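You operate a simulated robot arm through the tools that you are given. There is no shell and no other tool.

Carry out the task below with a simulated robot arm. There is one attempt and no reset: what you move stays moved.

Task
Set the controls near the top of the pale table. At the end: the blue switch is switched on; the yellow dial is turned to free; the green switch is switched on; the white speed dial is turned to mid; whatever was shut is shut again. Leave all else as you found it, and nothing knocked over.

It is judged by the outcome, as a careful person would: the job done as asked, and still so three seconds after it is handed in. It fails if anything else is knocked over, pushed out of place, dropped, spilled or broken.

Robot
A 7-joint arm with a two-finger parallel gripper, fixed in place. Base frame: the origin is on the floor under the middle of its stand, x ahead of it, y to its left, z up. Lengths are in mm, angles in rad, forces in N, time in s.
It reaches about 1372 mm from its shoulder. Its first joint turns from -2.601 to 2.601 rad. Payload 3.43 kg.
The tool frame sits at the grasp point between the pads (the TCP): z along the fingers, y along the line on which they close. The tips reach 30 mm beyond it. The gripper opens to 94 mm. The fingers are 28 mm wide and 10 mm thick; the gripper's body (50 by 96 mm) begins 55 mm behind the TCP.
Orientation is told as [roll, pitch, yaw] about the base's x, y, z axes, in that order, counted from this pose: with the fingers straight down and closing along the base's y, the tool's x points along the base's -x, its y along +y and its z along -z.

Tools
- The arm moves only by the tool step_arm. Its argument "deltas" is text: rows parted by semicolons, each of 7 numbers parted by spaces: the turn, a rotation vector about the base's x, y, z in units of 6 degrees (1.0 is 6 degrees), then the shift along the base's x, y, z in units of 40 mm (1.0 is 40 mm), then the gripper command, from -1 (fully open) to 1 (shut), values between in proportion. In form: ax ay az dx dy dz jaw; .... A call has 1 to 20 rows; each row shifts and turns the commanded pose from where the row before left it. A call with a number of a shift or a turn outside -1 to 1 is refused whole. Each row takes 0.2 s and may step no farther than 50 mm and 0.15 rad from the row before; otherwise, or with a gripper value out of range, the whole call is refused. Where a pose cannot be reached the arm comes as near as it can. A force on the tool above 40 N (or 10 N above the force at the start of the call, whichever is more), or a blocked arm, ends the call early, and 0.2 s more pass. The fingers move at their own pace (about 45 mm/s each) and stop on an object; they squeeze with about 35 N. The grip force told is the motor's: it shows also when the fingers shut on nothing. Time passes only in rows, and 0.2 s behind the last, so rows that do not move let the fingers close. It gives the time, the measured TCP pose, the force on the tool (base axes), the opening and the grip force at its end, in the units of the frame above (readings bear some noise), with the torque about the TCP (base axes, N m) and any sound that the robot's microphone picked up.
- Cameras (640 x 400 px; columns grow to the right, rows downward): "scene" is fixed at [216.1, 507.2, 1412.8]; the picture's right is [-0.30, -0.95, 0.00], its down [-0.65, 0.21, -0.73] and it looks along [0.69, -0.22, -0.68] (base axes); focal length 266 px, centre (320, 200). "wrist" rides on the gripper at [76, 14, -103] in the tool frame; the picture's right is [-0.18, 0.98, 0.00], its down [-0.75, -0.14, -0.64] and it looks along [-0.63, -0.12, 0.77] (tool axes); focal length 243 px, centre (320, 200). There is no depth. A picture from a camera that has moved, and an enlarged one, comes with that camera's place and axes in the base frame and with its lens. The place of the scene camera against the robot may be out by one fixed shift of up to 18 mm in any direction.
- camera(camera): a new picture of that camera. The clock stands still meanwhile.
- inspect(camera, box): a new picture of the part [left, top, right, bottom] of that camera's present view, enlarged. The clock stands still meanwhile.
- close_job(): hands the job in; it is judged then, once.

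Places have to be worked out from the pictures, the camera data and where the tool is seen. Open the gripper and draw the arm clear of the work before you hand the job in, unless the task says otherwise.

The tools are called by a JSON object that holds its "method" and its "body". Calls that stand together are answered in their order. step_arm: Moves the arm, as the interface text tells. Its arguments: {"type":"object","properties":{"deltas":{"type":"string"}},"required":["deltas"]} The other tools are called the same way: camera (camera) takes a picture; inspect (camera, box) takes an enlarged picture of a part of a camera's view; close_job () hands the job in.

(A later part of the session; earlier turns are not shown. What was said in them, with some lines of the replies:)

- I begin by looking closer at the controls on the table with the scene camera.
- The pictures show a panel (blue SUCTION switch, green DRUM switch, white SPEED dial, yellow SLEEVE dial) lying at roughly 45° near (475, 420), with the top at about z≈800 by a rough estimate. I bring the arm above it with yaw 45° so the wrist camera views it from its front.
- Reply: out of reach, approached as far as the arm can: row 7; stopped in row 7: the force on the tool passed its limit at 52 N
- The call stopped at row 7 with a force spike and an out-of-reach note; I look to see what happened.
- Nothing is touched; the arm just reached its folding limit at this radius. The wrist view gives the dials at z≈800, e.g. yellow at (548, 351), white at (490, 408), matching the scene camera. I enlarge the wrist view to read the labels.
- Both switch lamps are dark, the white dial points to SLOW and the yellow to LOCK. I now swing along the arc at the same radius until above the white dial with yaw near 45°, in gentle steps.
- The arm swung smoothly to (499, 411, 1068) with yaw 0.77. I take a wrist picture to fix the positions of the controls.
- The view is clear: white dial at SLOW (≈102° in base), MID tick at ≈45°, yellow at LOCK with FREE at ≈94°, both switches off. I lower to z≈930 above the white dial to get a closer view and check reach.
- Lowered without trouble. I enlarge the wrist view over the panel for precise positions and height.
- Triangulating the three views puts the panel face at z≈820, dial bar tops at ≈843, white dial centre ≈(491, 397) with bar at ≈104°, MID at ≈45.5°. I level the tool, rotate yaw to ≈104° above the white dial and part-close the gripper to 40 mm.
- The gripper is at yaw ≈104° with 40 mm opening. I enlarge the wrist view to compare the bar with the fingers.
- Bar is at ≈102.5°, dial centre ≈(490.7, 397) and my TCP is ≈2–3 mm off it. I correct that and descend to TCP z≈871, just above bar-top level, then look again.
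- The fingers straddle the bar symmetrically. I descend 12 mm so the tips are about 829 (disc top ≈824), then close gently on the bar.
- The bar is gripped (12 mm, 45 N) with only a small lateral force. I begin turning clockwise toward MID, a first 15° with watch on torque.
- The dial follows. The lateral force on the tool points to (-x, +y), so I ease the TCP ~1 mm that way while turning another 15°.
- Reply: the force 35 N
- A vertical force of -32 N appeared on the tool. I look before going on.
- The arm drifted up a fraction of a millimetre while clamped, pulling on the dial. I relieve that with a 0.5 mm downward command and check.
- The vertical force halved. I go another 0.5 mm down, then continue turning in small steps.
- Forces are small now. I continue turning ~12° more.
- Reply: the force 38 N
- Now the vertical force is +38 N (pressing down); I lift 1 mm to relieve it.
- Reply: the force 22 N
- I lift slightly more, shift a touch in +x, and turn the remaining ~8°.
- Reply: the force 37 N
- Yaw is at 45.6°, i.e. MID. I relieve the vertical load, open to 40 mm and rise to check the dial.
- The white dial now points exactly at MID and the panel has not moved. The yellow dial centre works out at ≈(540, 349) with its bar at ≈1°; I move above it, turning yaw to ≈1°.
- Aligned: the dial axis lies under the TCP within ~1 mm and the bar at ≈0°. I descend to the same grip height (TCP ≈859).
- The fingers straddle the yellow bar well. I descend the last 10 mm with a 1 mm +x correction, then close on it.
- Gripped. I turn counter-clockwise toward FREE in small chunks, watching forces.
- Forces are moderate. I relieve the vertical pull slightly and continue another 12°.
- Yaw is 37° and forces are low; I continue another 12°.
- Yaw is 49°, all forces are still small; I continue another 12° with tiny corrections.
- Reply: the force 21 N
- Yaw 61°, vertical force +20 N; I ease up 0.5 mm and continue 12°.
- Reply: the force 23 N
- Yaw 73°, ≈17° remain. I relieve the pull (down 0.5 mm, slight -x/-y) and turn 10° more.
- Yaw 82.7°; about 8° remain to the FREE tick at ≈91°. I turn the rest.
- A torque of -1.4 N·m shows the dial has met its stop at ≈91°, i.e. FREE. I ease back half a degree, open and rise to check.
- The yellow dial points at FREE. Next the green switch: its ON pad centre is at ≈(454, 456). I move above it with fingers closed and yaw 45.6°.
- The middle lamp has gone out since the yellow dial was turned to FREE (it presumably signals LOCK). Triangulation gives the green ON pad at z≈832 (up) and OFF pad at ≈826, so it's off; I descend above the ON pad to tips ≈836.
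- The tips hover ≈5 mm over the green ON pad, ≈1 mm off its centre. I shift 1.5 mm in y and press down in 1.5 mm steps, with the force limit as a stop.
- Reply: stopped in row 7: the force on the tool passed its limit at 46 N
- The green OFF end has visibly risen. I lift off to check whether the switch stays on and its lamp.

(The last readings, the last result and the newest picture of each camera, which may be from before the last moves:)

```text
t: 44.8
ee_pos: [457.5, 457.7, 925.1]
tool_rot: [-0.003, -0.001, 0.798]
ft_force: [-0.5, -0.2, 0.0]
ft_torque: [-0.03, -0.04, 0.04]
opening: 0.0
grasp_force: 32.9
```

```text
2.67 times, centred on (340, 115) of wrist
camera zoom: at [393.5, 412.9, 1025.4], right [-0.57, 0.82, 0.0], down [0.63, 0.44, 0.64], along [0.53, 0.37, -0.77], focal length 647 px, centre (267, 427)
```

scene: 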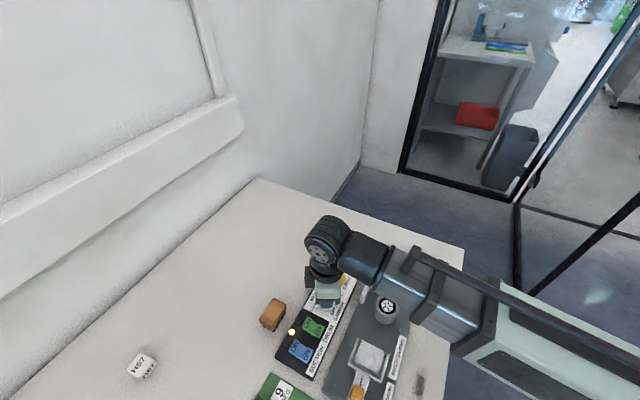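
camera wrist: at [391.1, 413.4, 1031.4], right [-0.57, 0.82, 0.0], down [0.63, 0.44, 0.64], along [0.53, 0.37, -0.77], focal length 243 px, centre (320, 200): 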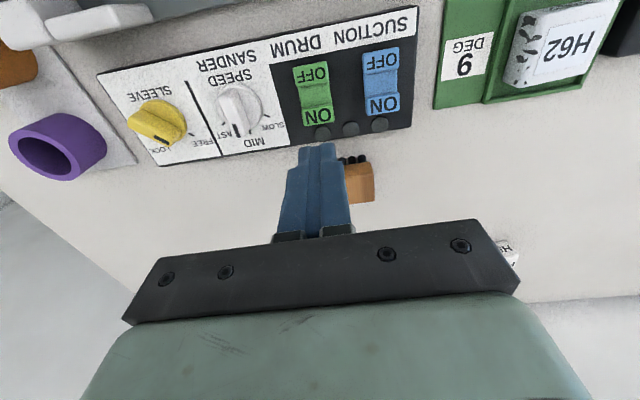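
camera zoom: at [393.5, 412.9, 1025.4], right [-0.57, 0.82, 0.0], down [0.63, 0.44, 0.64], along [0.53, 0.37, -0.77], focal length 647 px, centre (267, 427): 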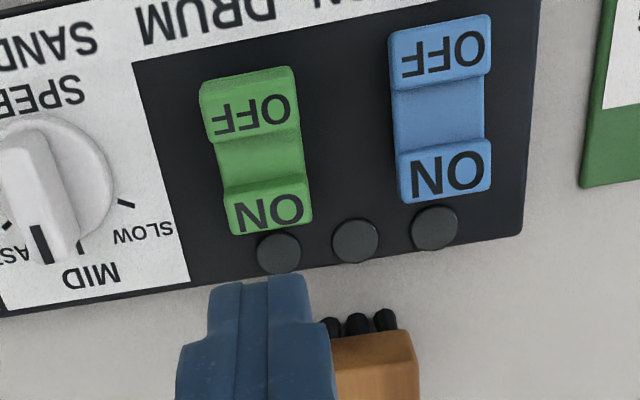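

The green rocker has flipped (OFF end raised, ON end lowered), though its lamp remains dark. I zoom in closer and check the scene view.

{"method": "inspect", "body": {"camera": "wrist", "box": [280, 30, 430, 140]}}

{"method": "inspect", "body": {"camera": "scene", "box": [260, 280, 360, 390]}}

```text
3.64 times, centred on (355, 85) of wrist
camera zoom: at [393.5, 412.9, 1025.4], right [-0.57, 0.82, 0.0], down [0.63, 0.44, 0.64], along [0.53, 0.37, -0.77], focal length 882 px, centre (193, 618)
```

zoom: 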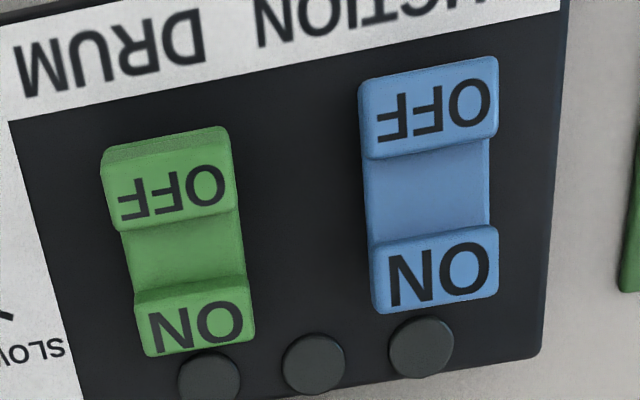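

```text
3.64 times, centred on (310, 335) of scene
camera zoom: at [216.1, 507.2, 1412.8], right [-0.3, -0.95, 0.0], down [-0.65, 0.21, -0.73], along [0.69, -0.22, -0.68], focal length 967 px, centre (356, -291)
```

zoom: 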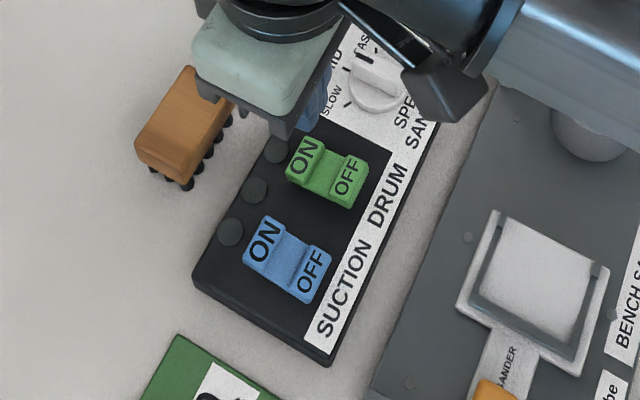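

Green is clearly on (tilted opposite to blue). I move over the blue ON pad at ≈(417, 492) and descend to just above it.

{"method": "step_arm", "body": {"deltas": "0 0 0 -0.486 0.446 0 1;0 0 0 -0.486 0.446 0 1;0 0 0 0 0 -0.6 1;0 0 0 0 0 -0.5 1;0 0 0 0 0 -0.25 1;0 0 0 0 0 0 1"}}

{"method": "inspect", "body": {"camera": "wrist", "box": [200, 40, 440, 190]}}

```text
t: 46.2
ee_pos: [418.7, 492.5, 869.8]
tool_rot: [-0.002, -0.003, 0.798]
ft_force: [2.0, 1.2, 3.3]
ft_torque: [0.06, 0.0, 0.01]
opening: 0.0
grasp_force: 32.8
```

```text
2.67 times, centred on (320, 115) of wrist
camera zoom: at [354.5, 446.7, 971.2], right [-0.57, 0.82, 0.0], down [0.63, 0.44, 0.64], along [0.53, 0.37, -0.77], focal length 647 px, centre (320, 427)
```

zoom: 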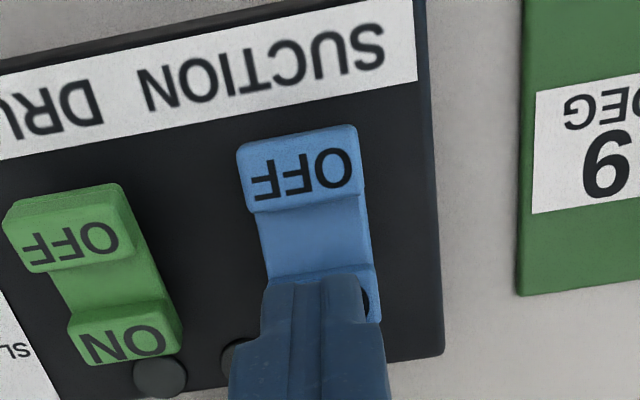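

Well placed over the blue ON pad, tips ≈5 mm above. I shift 1.5 mm in y and press in 1.5 mm steps.

{"method": "step_arm", "body": {"deltas": "0 0 0 0 0.0375 0 1;0 0 0 0 0 -0.0375 1;0 0 0 0 0 -0.0375 1;0 0 0 0 0 -0.0375 1;0 0 0 0 0 -0.0375 1;0 0 0 0 0 -0.0375 1;0 0 0 0 0 -0.0375 1;0 0 0 0 0 -0.0375 1;0 0 0 0 0 0 1"}}

{"method": "inspect", "body": {"camera": "wrist", "box": [200, 40, 440, 190]}}

```text
t: 47.6
ee_pos: [417.1, 493.6, 865.3]
tool_rot: [-0.001, -0.002, 0.797]
ft_force: [-2.7, -3.0, 16.0]
ft_torque: [-0.12, 0.14, 0.06]
opening: 0.1
grasp_force: 33.0
stopped in row 6: the force on the tool passed its limit at 46 N (the readings are from after the stop); the commanded pose is now the measured one
```

```text
2.67 times, centred on (320, 115) of wrist
camera zoom: at [354.1, 448.5, 966.2], right [-0.57, 0.82, 0.0], down [0.63, 0.44, 0.64], along [0.53, 0.37, -0.76], focal length 647 px, centre (320, 427)
```

zoom: 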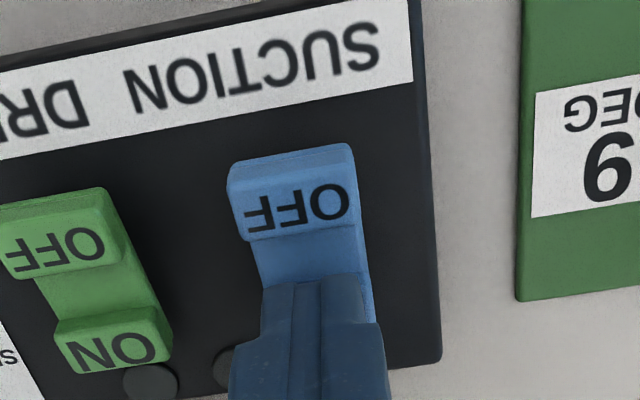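

The blue rocker has flipped too (OFF end up). I lift away and look at the whole panel.

{"method": "step_arm", "body": {"deltas": "0 0 0 0 0 0.3 1;0 0 0 0 0 0.7 1;0 0 0 0 0 0.8 1;0 0 0 0.2 0.2 0.8 1;0 0 0 0.2 0.2 0.8 1;0 0 0 0 0 0 1"}}

{"method": "camera", "body": {"camera": "wrist"}}

{"method": "inspect", "body": {"camera": "wrist", "box": [180, 0, 420, 150]}}

```text
t: 49.0
ee_pos: [435.4, 509.3, 1003.0]
tool_rot: [-0.004, -0.003, 0.799]
ft_force: [1.0, 0.7, 0.8]
ft_torque: [-0.03, 0.04, 0.0]
opening: 0.0
grasp_force: 33.1
```

```text
taken
camera wrist: at [370.8, 464.4, 1103.2], right [-0.57, 0.82, 0.0], down [0.63, 0.44, 0.64], along [0.53, 0.37, -0.76], focal length 243 px, centre (320, 200)
```

wrist: 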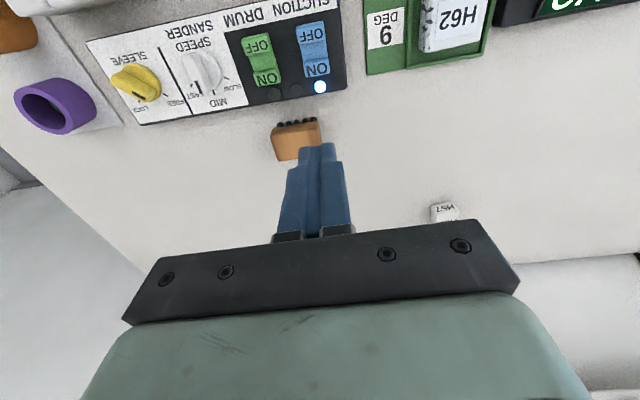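

```text
2.67 times, centred on (300, 75) of wrist
camera zoom: at [370.8, 464.4, 1103.2], right [-0.57, 0.82, 0.0], down [0.63, 0.44, 0.64], along [0.53, 0.37, -0.76], focal length 647 px, centre (373, 533)
```

zoom: 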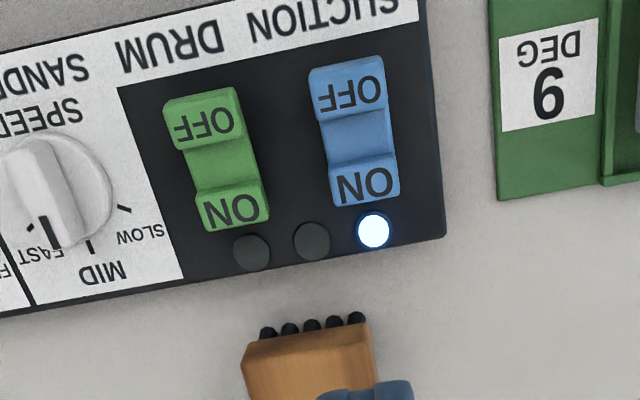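

The blue lamp lit up, but the green lamp has not. I zoom in to compare the tilt of both rockers and check the lamps.

{"method": "inspect", "body": {"camera": "wrist", "box": [220, 5, 350, 115]}}

{"method": "inspect", "body": {"camera": "scene", "box": [270, 290, 350, 380]}}

{"method": "camera", "body": {"camera": "scene"}}

```text
3.64 times, centred on (285, 60) of wrist
camera zoom: at [370.8, 464.4, 1103.2], right [-0.57, 0.82, 0.0], down [0.63, 0.44, 0.64], along [0.53, 0.37, -0.76], focal length 882 px, centre (447, 709)
```

zoom: 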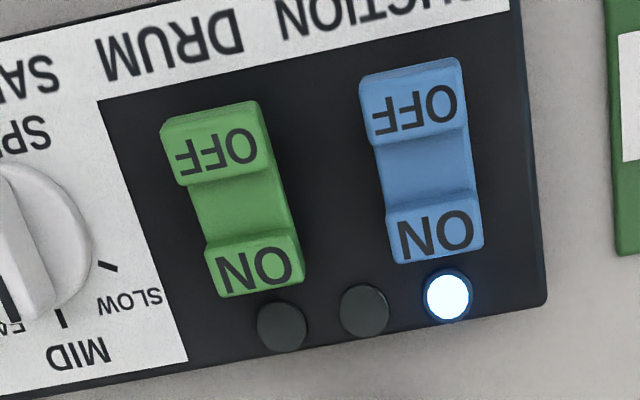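

```text
4.44 times, centred on (310, 335) of scene
camera zoom: at [216.1, 507.2, 1412.8], right [-0.3, -0.95, 0.0], down [-0.65, 0.21, -0.73], along [0.69, -0.22, -0.68], focal length 1182 px, centre (364, -400)
```

zoom: 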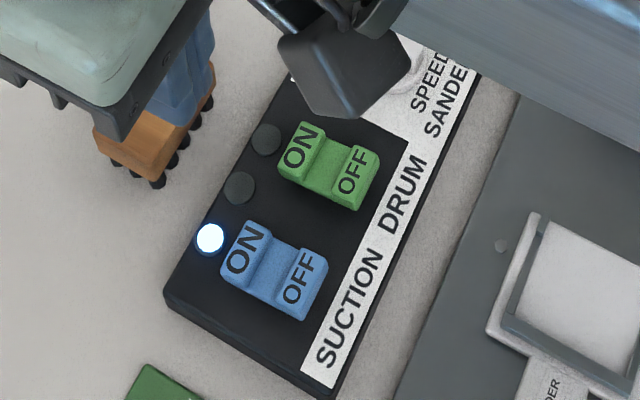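

```text
taken
```

scene: 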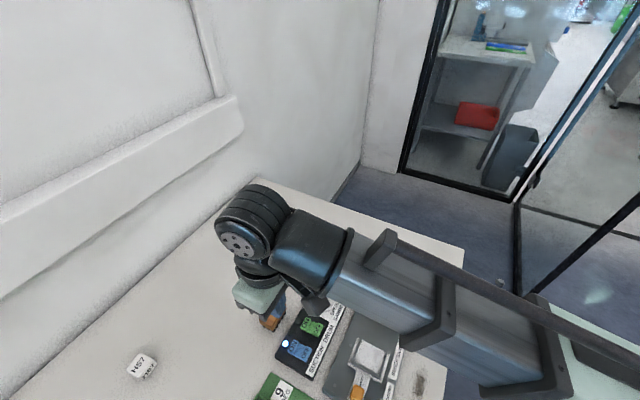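

Both rockers show the same tilt, yet the green lamp is dark. I wait a moment and look again in case it lags.

{"method": "step_arm", "body": {"deltas": "0 0 0 0 0 0 1;0 0 0 0 0 0 1;0 0 0 0 0 0 1;0 0 0 0 0 0 1;0 0 0 0 0 0 1;0 0 0 0 0 0 1;0 0 0 0 0 0 1;0 0 0 0 0 0 1;0 0 0 0 0 0 1;0 0 0 0 0 0 1"}}

{"method": "inspect", "body": {"camera": "wrist", "box": [80, 0, 360, 140]}}

```text
t: 51.2
ee_pos: [434.9, 508.8, 1002.0]
tool_rot: [-0.001, -0.003, 0.798]
ft_force: [0.0, -1.0, 0.5]
ft_torque: [-0.04, 0.05, 0.0]
opening: 0.0
grasp_force: 33.1
```

```text
2.29 times, centred on (220, 70) of wrist
camera zoom: at [370.7, 464.5, 1102.9], right [-0.57, 0.82, 0.0], down [0.63, 0.44, 0.64], along [0.53, 0.37, -0.76], focal length 555 px, centre (549, 497)
```

zoom: 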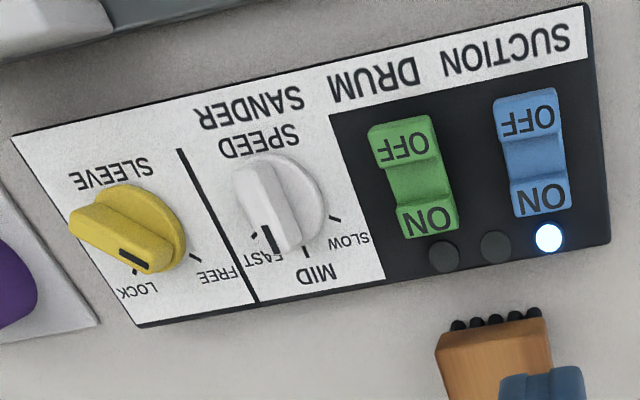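

The green rocker is fully over like the blue one, but its lamp stays dark – maybe it was refused because suction was not yet on. I will cycle it off and on once; first I move above its OFF pad at ≈(431, 432), gently because it is nearer the base.

{"method": "step_arm", "body": {"deltas": "0 0 0 0 -0.5 -0.35 1;0 0 0 0 -0.5 -0.35 1;0 0 0 -0.03 -0.4 -0.35 1;0 0 0 -0.03 -0.3 -0.35 1;0 0 0 -0.01 -0.2 -0.35 1;0 0 0 0 0 0 1"}}

{"method": "inspect", "body": {"camera": "wrist", "box": [180, 40, 460, 190]}}

```text
t: 52.6
ee_pos: [432.1, 431.3, 931.5]
tool_rot: [-0.002, -0.004, 0.797]
ft_force: [-0.1, -0.2, 0.4]
ft_torque: [0.0, 0.01, 0.01]
opening: 0.1
grasp_force: 33.1
```

```text
2.29 times, centred on (320, 115) of wrist
camera zoom: at [367.8, 386.8, 1032.5], right [-0.57, 0.82, 0.0], down [0.63, 0.44, 0.64], along [0.53, 0.37, -0.76], focal length 555 px, centre (320, 394)
```

zoom: 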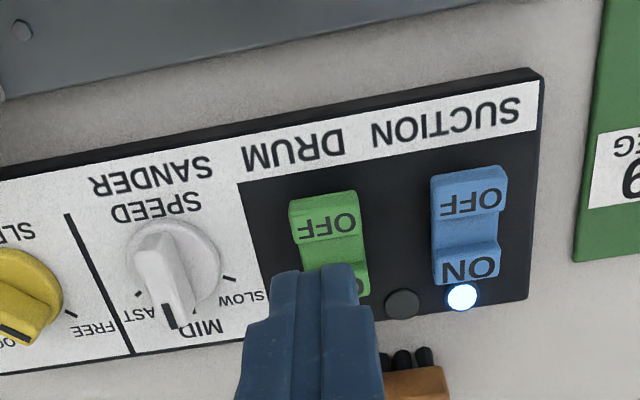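

Reached without trouble. The raised OFF pad is centred at ≈(436, 436, 832); I adjust, descend to just above it, then press it.

{"method": "step_arm", "body": {"deltas": "0 0 0 0.09 0.08 0 1;0 0 0 0 0 -0.75 1;0 0 0 0 0 -0.5 1;0 0 0 0 0 -0.25 1;0 0 0 0 0 0 1"}}

{"method": "inspect", "body": {"camera": "wrist", "box": [180, 40, 460, 190]}}

```text
t: 53.8
ee_pos: [434.3, 435.9, 870.4]
tool_rot: [-0.002, -0.002, 0.797]
ft_force: [0.5, 0.5, -0.3]
ft_torque: [0.03, 0.02, 0.0]
opening: 0.2
grasp_force: 32.7
```

```text
2.29 times, centred on (320, 115) of wrist
camera zoom: at [370.7, 391.4, 972.0], right [-0.57, 0.82, 0.0], down [0.62, 0.44, 0.64], along [0.53, 0.37, -0.76], focal length 555 px, centre (320, 394)
```

zoom: 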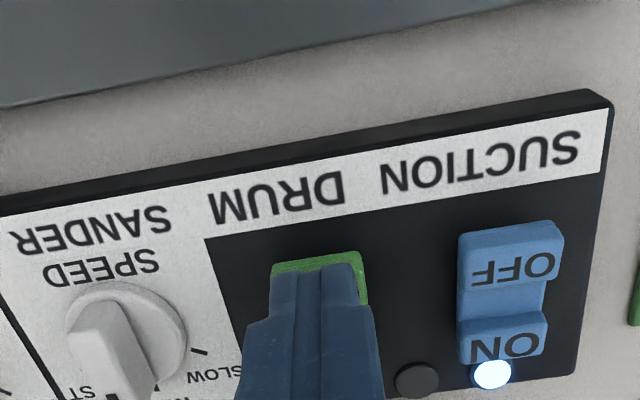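

The tips are ≈6 mm over the green OFF pad. I press it down in small steps.

{"method": "step_arm", "body": {"deltas": "0 0 0 0.01 -0.025 0 1;0 0 0 0 0 -0.0375 1;0 0 0 0 0 -0.0375 1;0 0 0 0 0 -0.0375 1;0 0 0 0 0 -0.0375 1;0 0 0 0 0 -0.0375 1;0 0 0 0 0 -0.0375 1;0 0 0 0 0 -0.0375 1;0 0 0 0 0 0 1"}}

{"method": "step_arm", "body": {"deltas": "0 0 0 0 0 0.3 1;0 0 0 0 0 0.7 1;0 0 0 0.1 0.1 0.5 1;0 0 0 0 0 0 1"}}

{"method": "inspect", "body": {"camera": "wrist", "box": [180, 40, 460, 190]}}

```text
t: 55.3
ee_pos: [435.8, 435.8, 864.5]
tool_rot: [-0.002, -0.005, 0.797]
ft_force: [-2.9, -2.4, 16.5]
ft_torque: [0.02, 0.13, -0.04]
opening: 0.0
grasp_force: 33.0
stopped in row 7: the force on the tool passed its limit at 45 N (the readings are from after the stop); the commanded pose is now the measured one
```

```text
t: 56.3
ee_pos: [441.2, 441.2, 923.9]
tool_rot: [-0.002, -0.005, 0.798]
ft_force: [-1.1, -0.7, 0.7]
ft_torque: [0.0, 0.03, 0.03]
opening: 0.0
grasp_force: 32.8
```

```text
2.29 times, centred on (320, 115) of wrist
camera zoom: at [376.6, 396.4, 1024.9], right [-0.57, 0.82, 0.0], down [0.62, 0.44, 0.65], along [0.53, 0.37, -0.76], focal length 555 px, centre (320, 394)
```

zoom: 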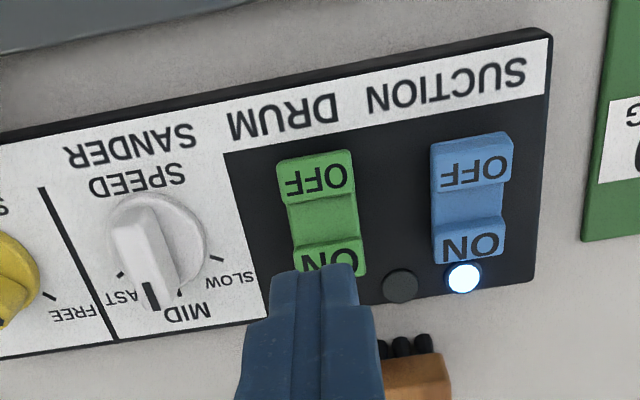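

Green is off again. Now I move back over its ON pad and press it with suction already on.

{"method": "step_arm", "body": {"deltas": "-0.034 0.033 0 0.39 0.36 0 1;0 0 0 0 0 -0.6 1;0 0 0 0 0 -0.5 1;0 0 0 0 0 -0.25 1;0 0 0 0 0 0 1"}}

{"method": "inspect", "body": {"camera": "wrist", "box": [220, 40, 460, 190]}}

```text
t: 57.5
ee_pos: [456.3, 455.8, 870.1]
tool_rot: [-0.002, 0.001, 0.799]
ft_force: [2.5, 1.9, 2.4]
ft_torque: [0.05, -0.03, -0.01]
opening: 0.2
grasp_force: 33.1
```

```text
2.67 times, centred on (340, 115) of wrist
camera zoom: at [392.4, 412.3, 971.2], right [-0.57, 0.82, 0.0], down [0.63, 0.44, 0.64], along [0.53, 0.37, -0.77], focal length 647 px, centre (267, 427)
```

zoom: 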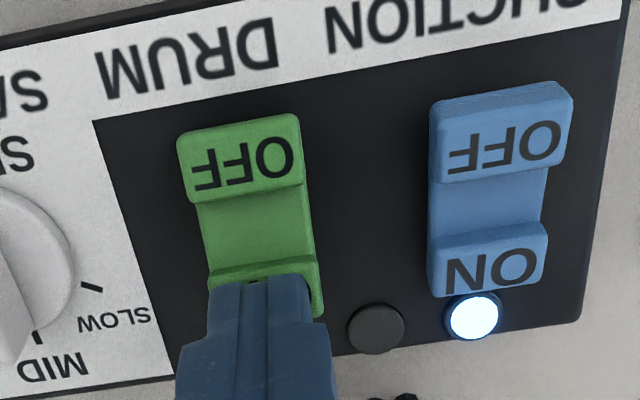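

Placed over the ON pad; I press it.

{"method": "step_arm", "body": {"deltas": "0 0 0 0.01 -0.02 0 1;0 0 0 0 0 -0.0375 1;0 0 0 0 0 -0.0375 1;0 0 0 0 0 -0.0375 1;0 0 0 0 0 -0.0375 1;0 0 0 0 0 -0.0375 1;0 0 0 0 0 -0.0375 1;0 0 0 0 0 -0.0375 1;0 0 0 0 0 0 1"}}

{"method": "step_arm", "body": {"deltas": "0 0 0 0 0 0.3 1;0 0 0 0 0 0.7 1;0 0 0 0 0 0.5 1;0 0 0 0 0 0 1"}}

{"method": "inspect", "body": {"camera": "wrist", "box": [180, 40, 460, 190]}}

```text
t: 59.0
ee_pos: [455.9, 453.9, 865.0]
tool_rot: [-0.003, -0.001, 0.798]
ft_force: [-4.0, -2.7, 16.2]
ft_torque: [-0.08, 0.18, 0.0]
opening: 0.0
grasp_force: 33.1
stopped in row 7: the force on the tool passed its limit at 45 N (the readings are from after the stop); the commanded pose is now the measured one
```

```text
t: 60.0
ee_pos: [457.5, 454.2, 924.9]
tool_rot: [-0.003, -0.003, 0.796]
ft_force: [0.4, 0.9, -0.1]
ft_torque: [0.03, -0.01, -0.03]
opening: 0.0
grasp_force: 33.1
```

```text
2.29 times, centred on (320, 115) of wrist
camera zoom: at [394.2, 409.8, 1025.6], right [-0.57, 0.82, 0.0], down [0.63, 0.44, 0.64], along [0.53, 0.37, -0.77], focal length 555 px, centre (320, 394)
```

zoom: 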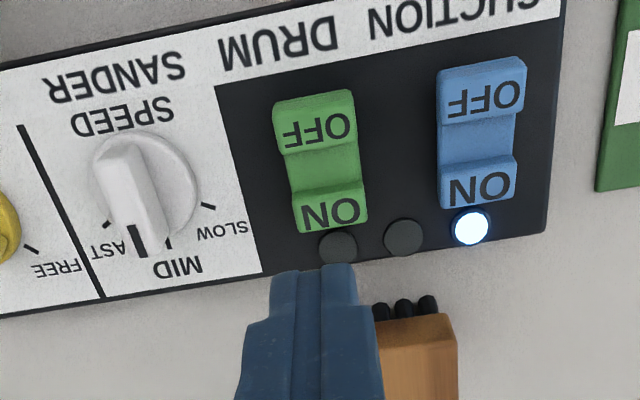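

The green rocker is on again; its lamp stays dark, which fits a sleeve interlock (amber lamp went out at FREE), so the switch itself is where it was asked to be. I rise, open the gripper, and take an overview to verify all four controls.

{"method": "step_arm", "body": {"deltas": "0 0 0 0 0 0.8 1;0 0 0 0.2 -0.2 0.8 -1;0 0 0 0.4 -0.4 0.8 -1;0 0 0 0.4 -0.4 0.8 -1;0 0 0 0.06 -0.08 0.37 -1;0 0 0 0 0 0 -1;0 0 0 0 0 0 -1"}}

{"method": "inspect", "body": {"camera": "wrist", "box": [200, 0, 440, 150]}}

{"method": "camera", "body": {"camera": "wrist"}}

```text
t: 61.5
ee_pos: [498.2, 412.5, 1067.5]
tool_rot: [-0.003, -0.002, 0.797]
ft_force: [0.2, -0.6, -0.3]
ft_torque: [-0.02, -0.03, 0.01]
opening: 94.0
grasp_force: 0.1
```

```text
2.67 times, centred on (320, 75) of wrist
camera zoom: at [435.5, 367.5, 1168.7], right [-0.57, 0.82, 0.0], down [0.63, 0.44, 0.64], along [0.53, 0.37, -0.77], focal length 647 px, centre (320, 533)
```

zoom: 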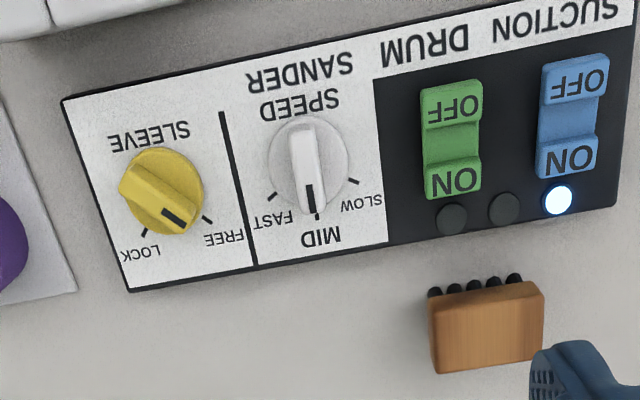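

```text
taken
camera wrist: at [435.5, 367.5, 1168.7], right [-0.57, 0.82, 0.0], down [0.63, 0.44, 0.64], along [0.53, 0.37, -0.77], focal length 243 px, centre (320, 200)
```

wrist: 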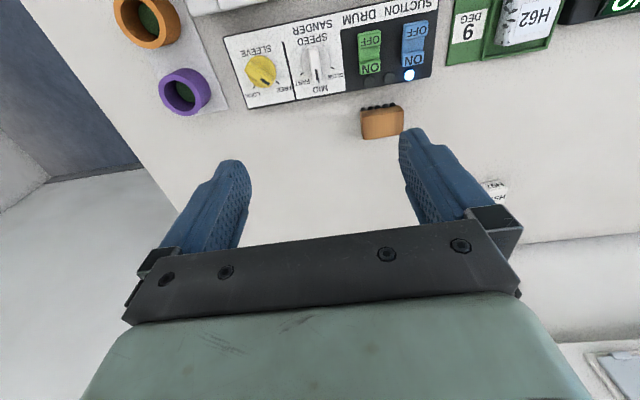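

All four controls look as asked. I zoom in further on the two dials to check their pointing precisely.

{"method": "inspect", "body": {"camera": "wrist", "box": [225, 40, 305, 110]}}

{"method": "inspect", "body": {"camera": "wrist", "box": [280, 20, 360, 100]}}

```text
5.71 times, centred on (265, 75) of wrist
camera zoom: at [435.5, 367.5, 1168.7], right [-0.57, 0.82, 0.0], down [0.63, 0.44, 0.64], along [0.53, 0.37, -0.77], focal length 1386 px, centre (634, 914)
```

zoom: 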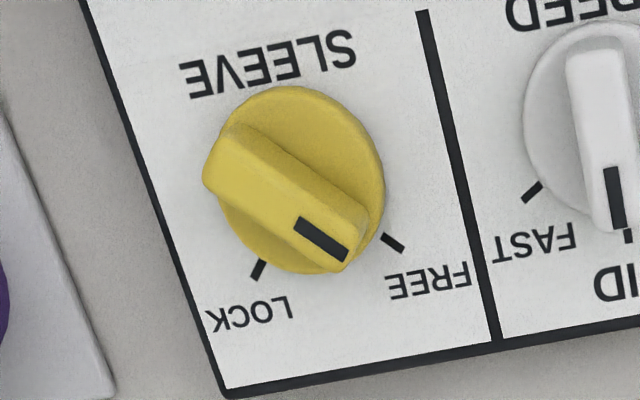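

```text
5.00 times, centred on (320, 60) of wrist
camera zoom: at [435.5, 367.5, 1168.7], right [-0.57, 0.82, 0.0], down [0.63, 0.44, 0.64], along [0.53, 0.37, -0.77], focal length 1213 px, centre (320, 900)
```

zoom: 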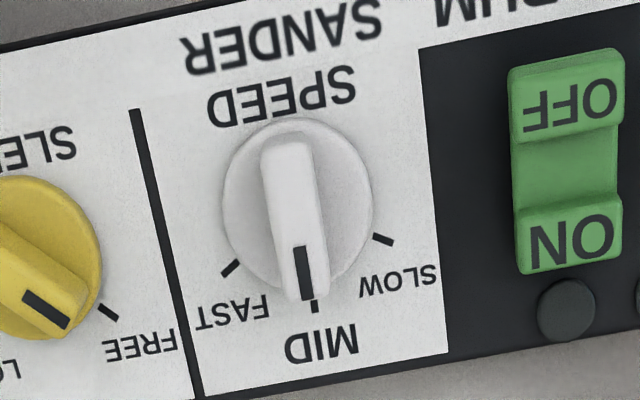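

Both dials line up with their FREE and MID ticks. I now retreat the arm to its starting area, clear of the work, gripper open.

{"method": "step_arm", "body": {"deltas": "0 0 -0.95 0.84 -0.459 0.08 -1;0 0 -0.95 0.84 -0.459 0.08 -1;0 0 -0.95 0.84 -0.459 0.08 -1;0 0 -0.95 0.84 -0.459 0.08 -1;0 0 -0.95 0.84 -0.459 0.08 -1;0 0 -0.95 0.84 -0.459 0.08 -1;0 0 -0.95 0.84 -0.459 0.08 -1;0 0 -0.95 0.84 -0.459 0.08 -1;0 0 0 0 0 0 -1;0 0 0 0 0 0 -1"}}

{"method": "camera", "body": {"camera": "scene"}}

{"method": "inspect", "body": {"camera": "scene", "box": [240, 220, 480, 400]}}

{"method": "inspect", "body": {"camera": "scene", "box": [270, 250, 370, 390]}}

```text
t: 63.8
ee_pos: [768.3, 266.1, 1092.6]
tool_rot: [-0.001, -0.002, 0.0]
ft_force: [-0.6, -0.1, 0.4]
ft_torque: [0.02, -0.02, -0.01]
opening: 93.9
grasp_force: 0.0
```

```text
taken
```

scene: 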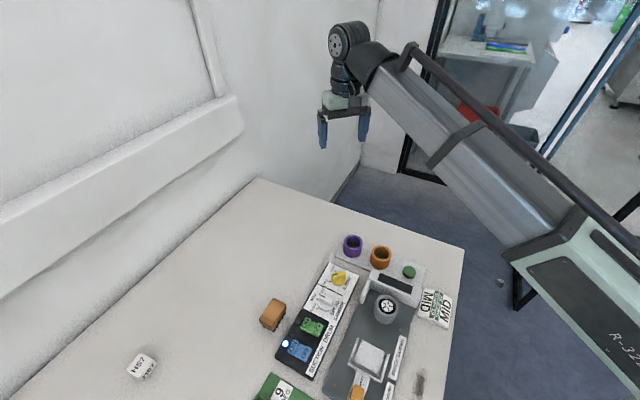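

```text
2.22 times, centred on (360, 310) of scene
camera zoom: at [216.1, 507.2, 1412.8], right [-0.3, -0.95, 0.0], down [-0.65, 0.21, -0.73], along [0.69, -0.22, -0.68], focal length 591 px, centre (231, -44)
```

zoom: 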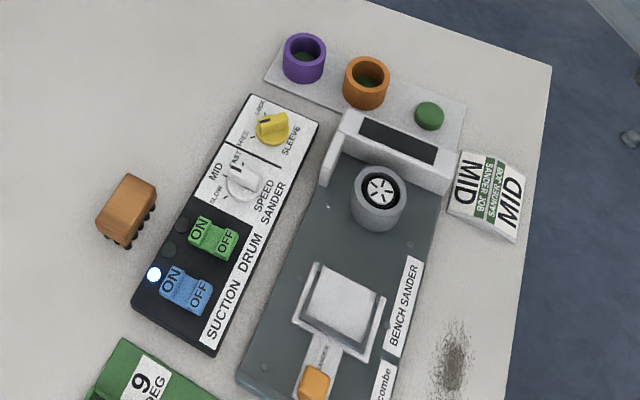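

```text
2.86 times, centred on (320, 320) of scene
camera zoom: at [216.1, 507.2, 1412.8], right [-0.3, -0.95, 0.0], down [-0.65, 0.21, -0.73], along [0.69, -0.22, -0.68], focal length 760 px, centre (320, -143)
```

zoom: 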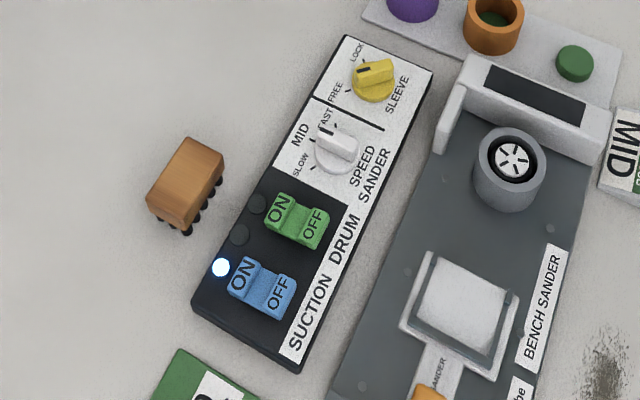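

Everything else sits as it was. I read the folded note by the sander before handing in, in case it says anything relevant.

{"method": "inspect", "body": {"camera": "scene", "box": [405, 280, 460, 335]}}

{"method": "inspect", "body": {"camera": "scene", "box": [340, 330, 420, 400]}}

```text
7.27 times, centred on (432, 308) of scene
camera zoom: at [216.1, 507.2, 1412.8], right [-0.3, -0.95, 0.0], down [-0.65, 0.21, -0.73], along [0.69, -0.22, -0.68], focal length 1933 px, centre (-498, -582)
```

zoom: 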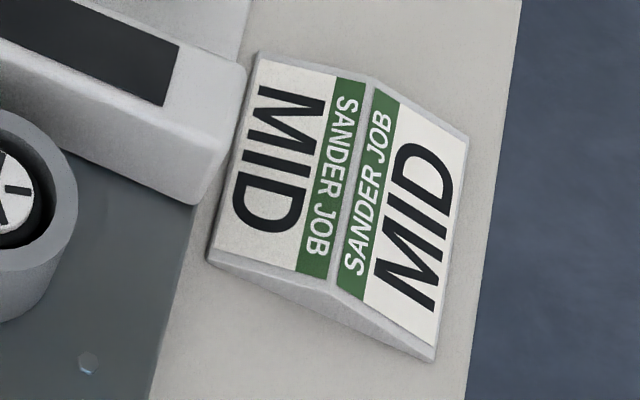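

```text
5.71 times, centred on (380, 365) of scene
camera zoom: at [216.1, 507.2, 1412.8], right [-0.3, -0.95, 0.0], down [-0.65, 0.21, -0.73], along [0.69, -0.22, -0.68], focal length 1519 px, centre (-23, -743)
```

zoom: 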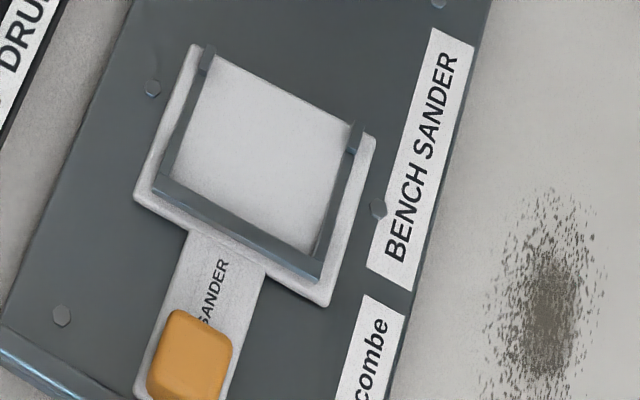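

The note only says "SANDER JOB MID", matching the white dial. Blue and green are on, yellow is at FREE, white at MID, nothing had been opened, and the arm is clear with the gripper open, so I hand in.

{"method": "close_job", "body": {}}

```text
The job is handed in.
```

All four controls are set as asked, and I've handed the job in:

- **Blue switch (suction):** on, and its lamp is lit.
- **Green switch (drum):** the switch is in the on position, but its lamp is dark.
- **White speed dial:** at mid.
- **Yellow dial (sleeve):** at free.

**Green lamp:** I switched green off and on again once blue was on, but its lamp stayed dark. The amber lamp between the two switches also went out around when I turned the yellow dial to free. My guess is that the drum doesn't run while the sleeve is free. I couldn't confirm that, and I didn't turn the sleeve back to lock to test it.

I found nothing shut over the controls, so there was nothing to close again. The last pictures show the panel and everything else on the table where they were. The arm is back near its starting position with the gripper open.
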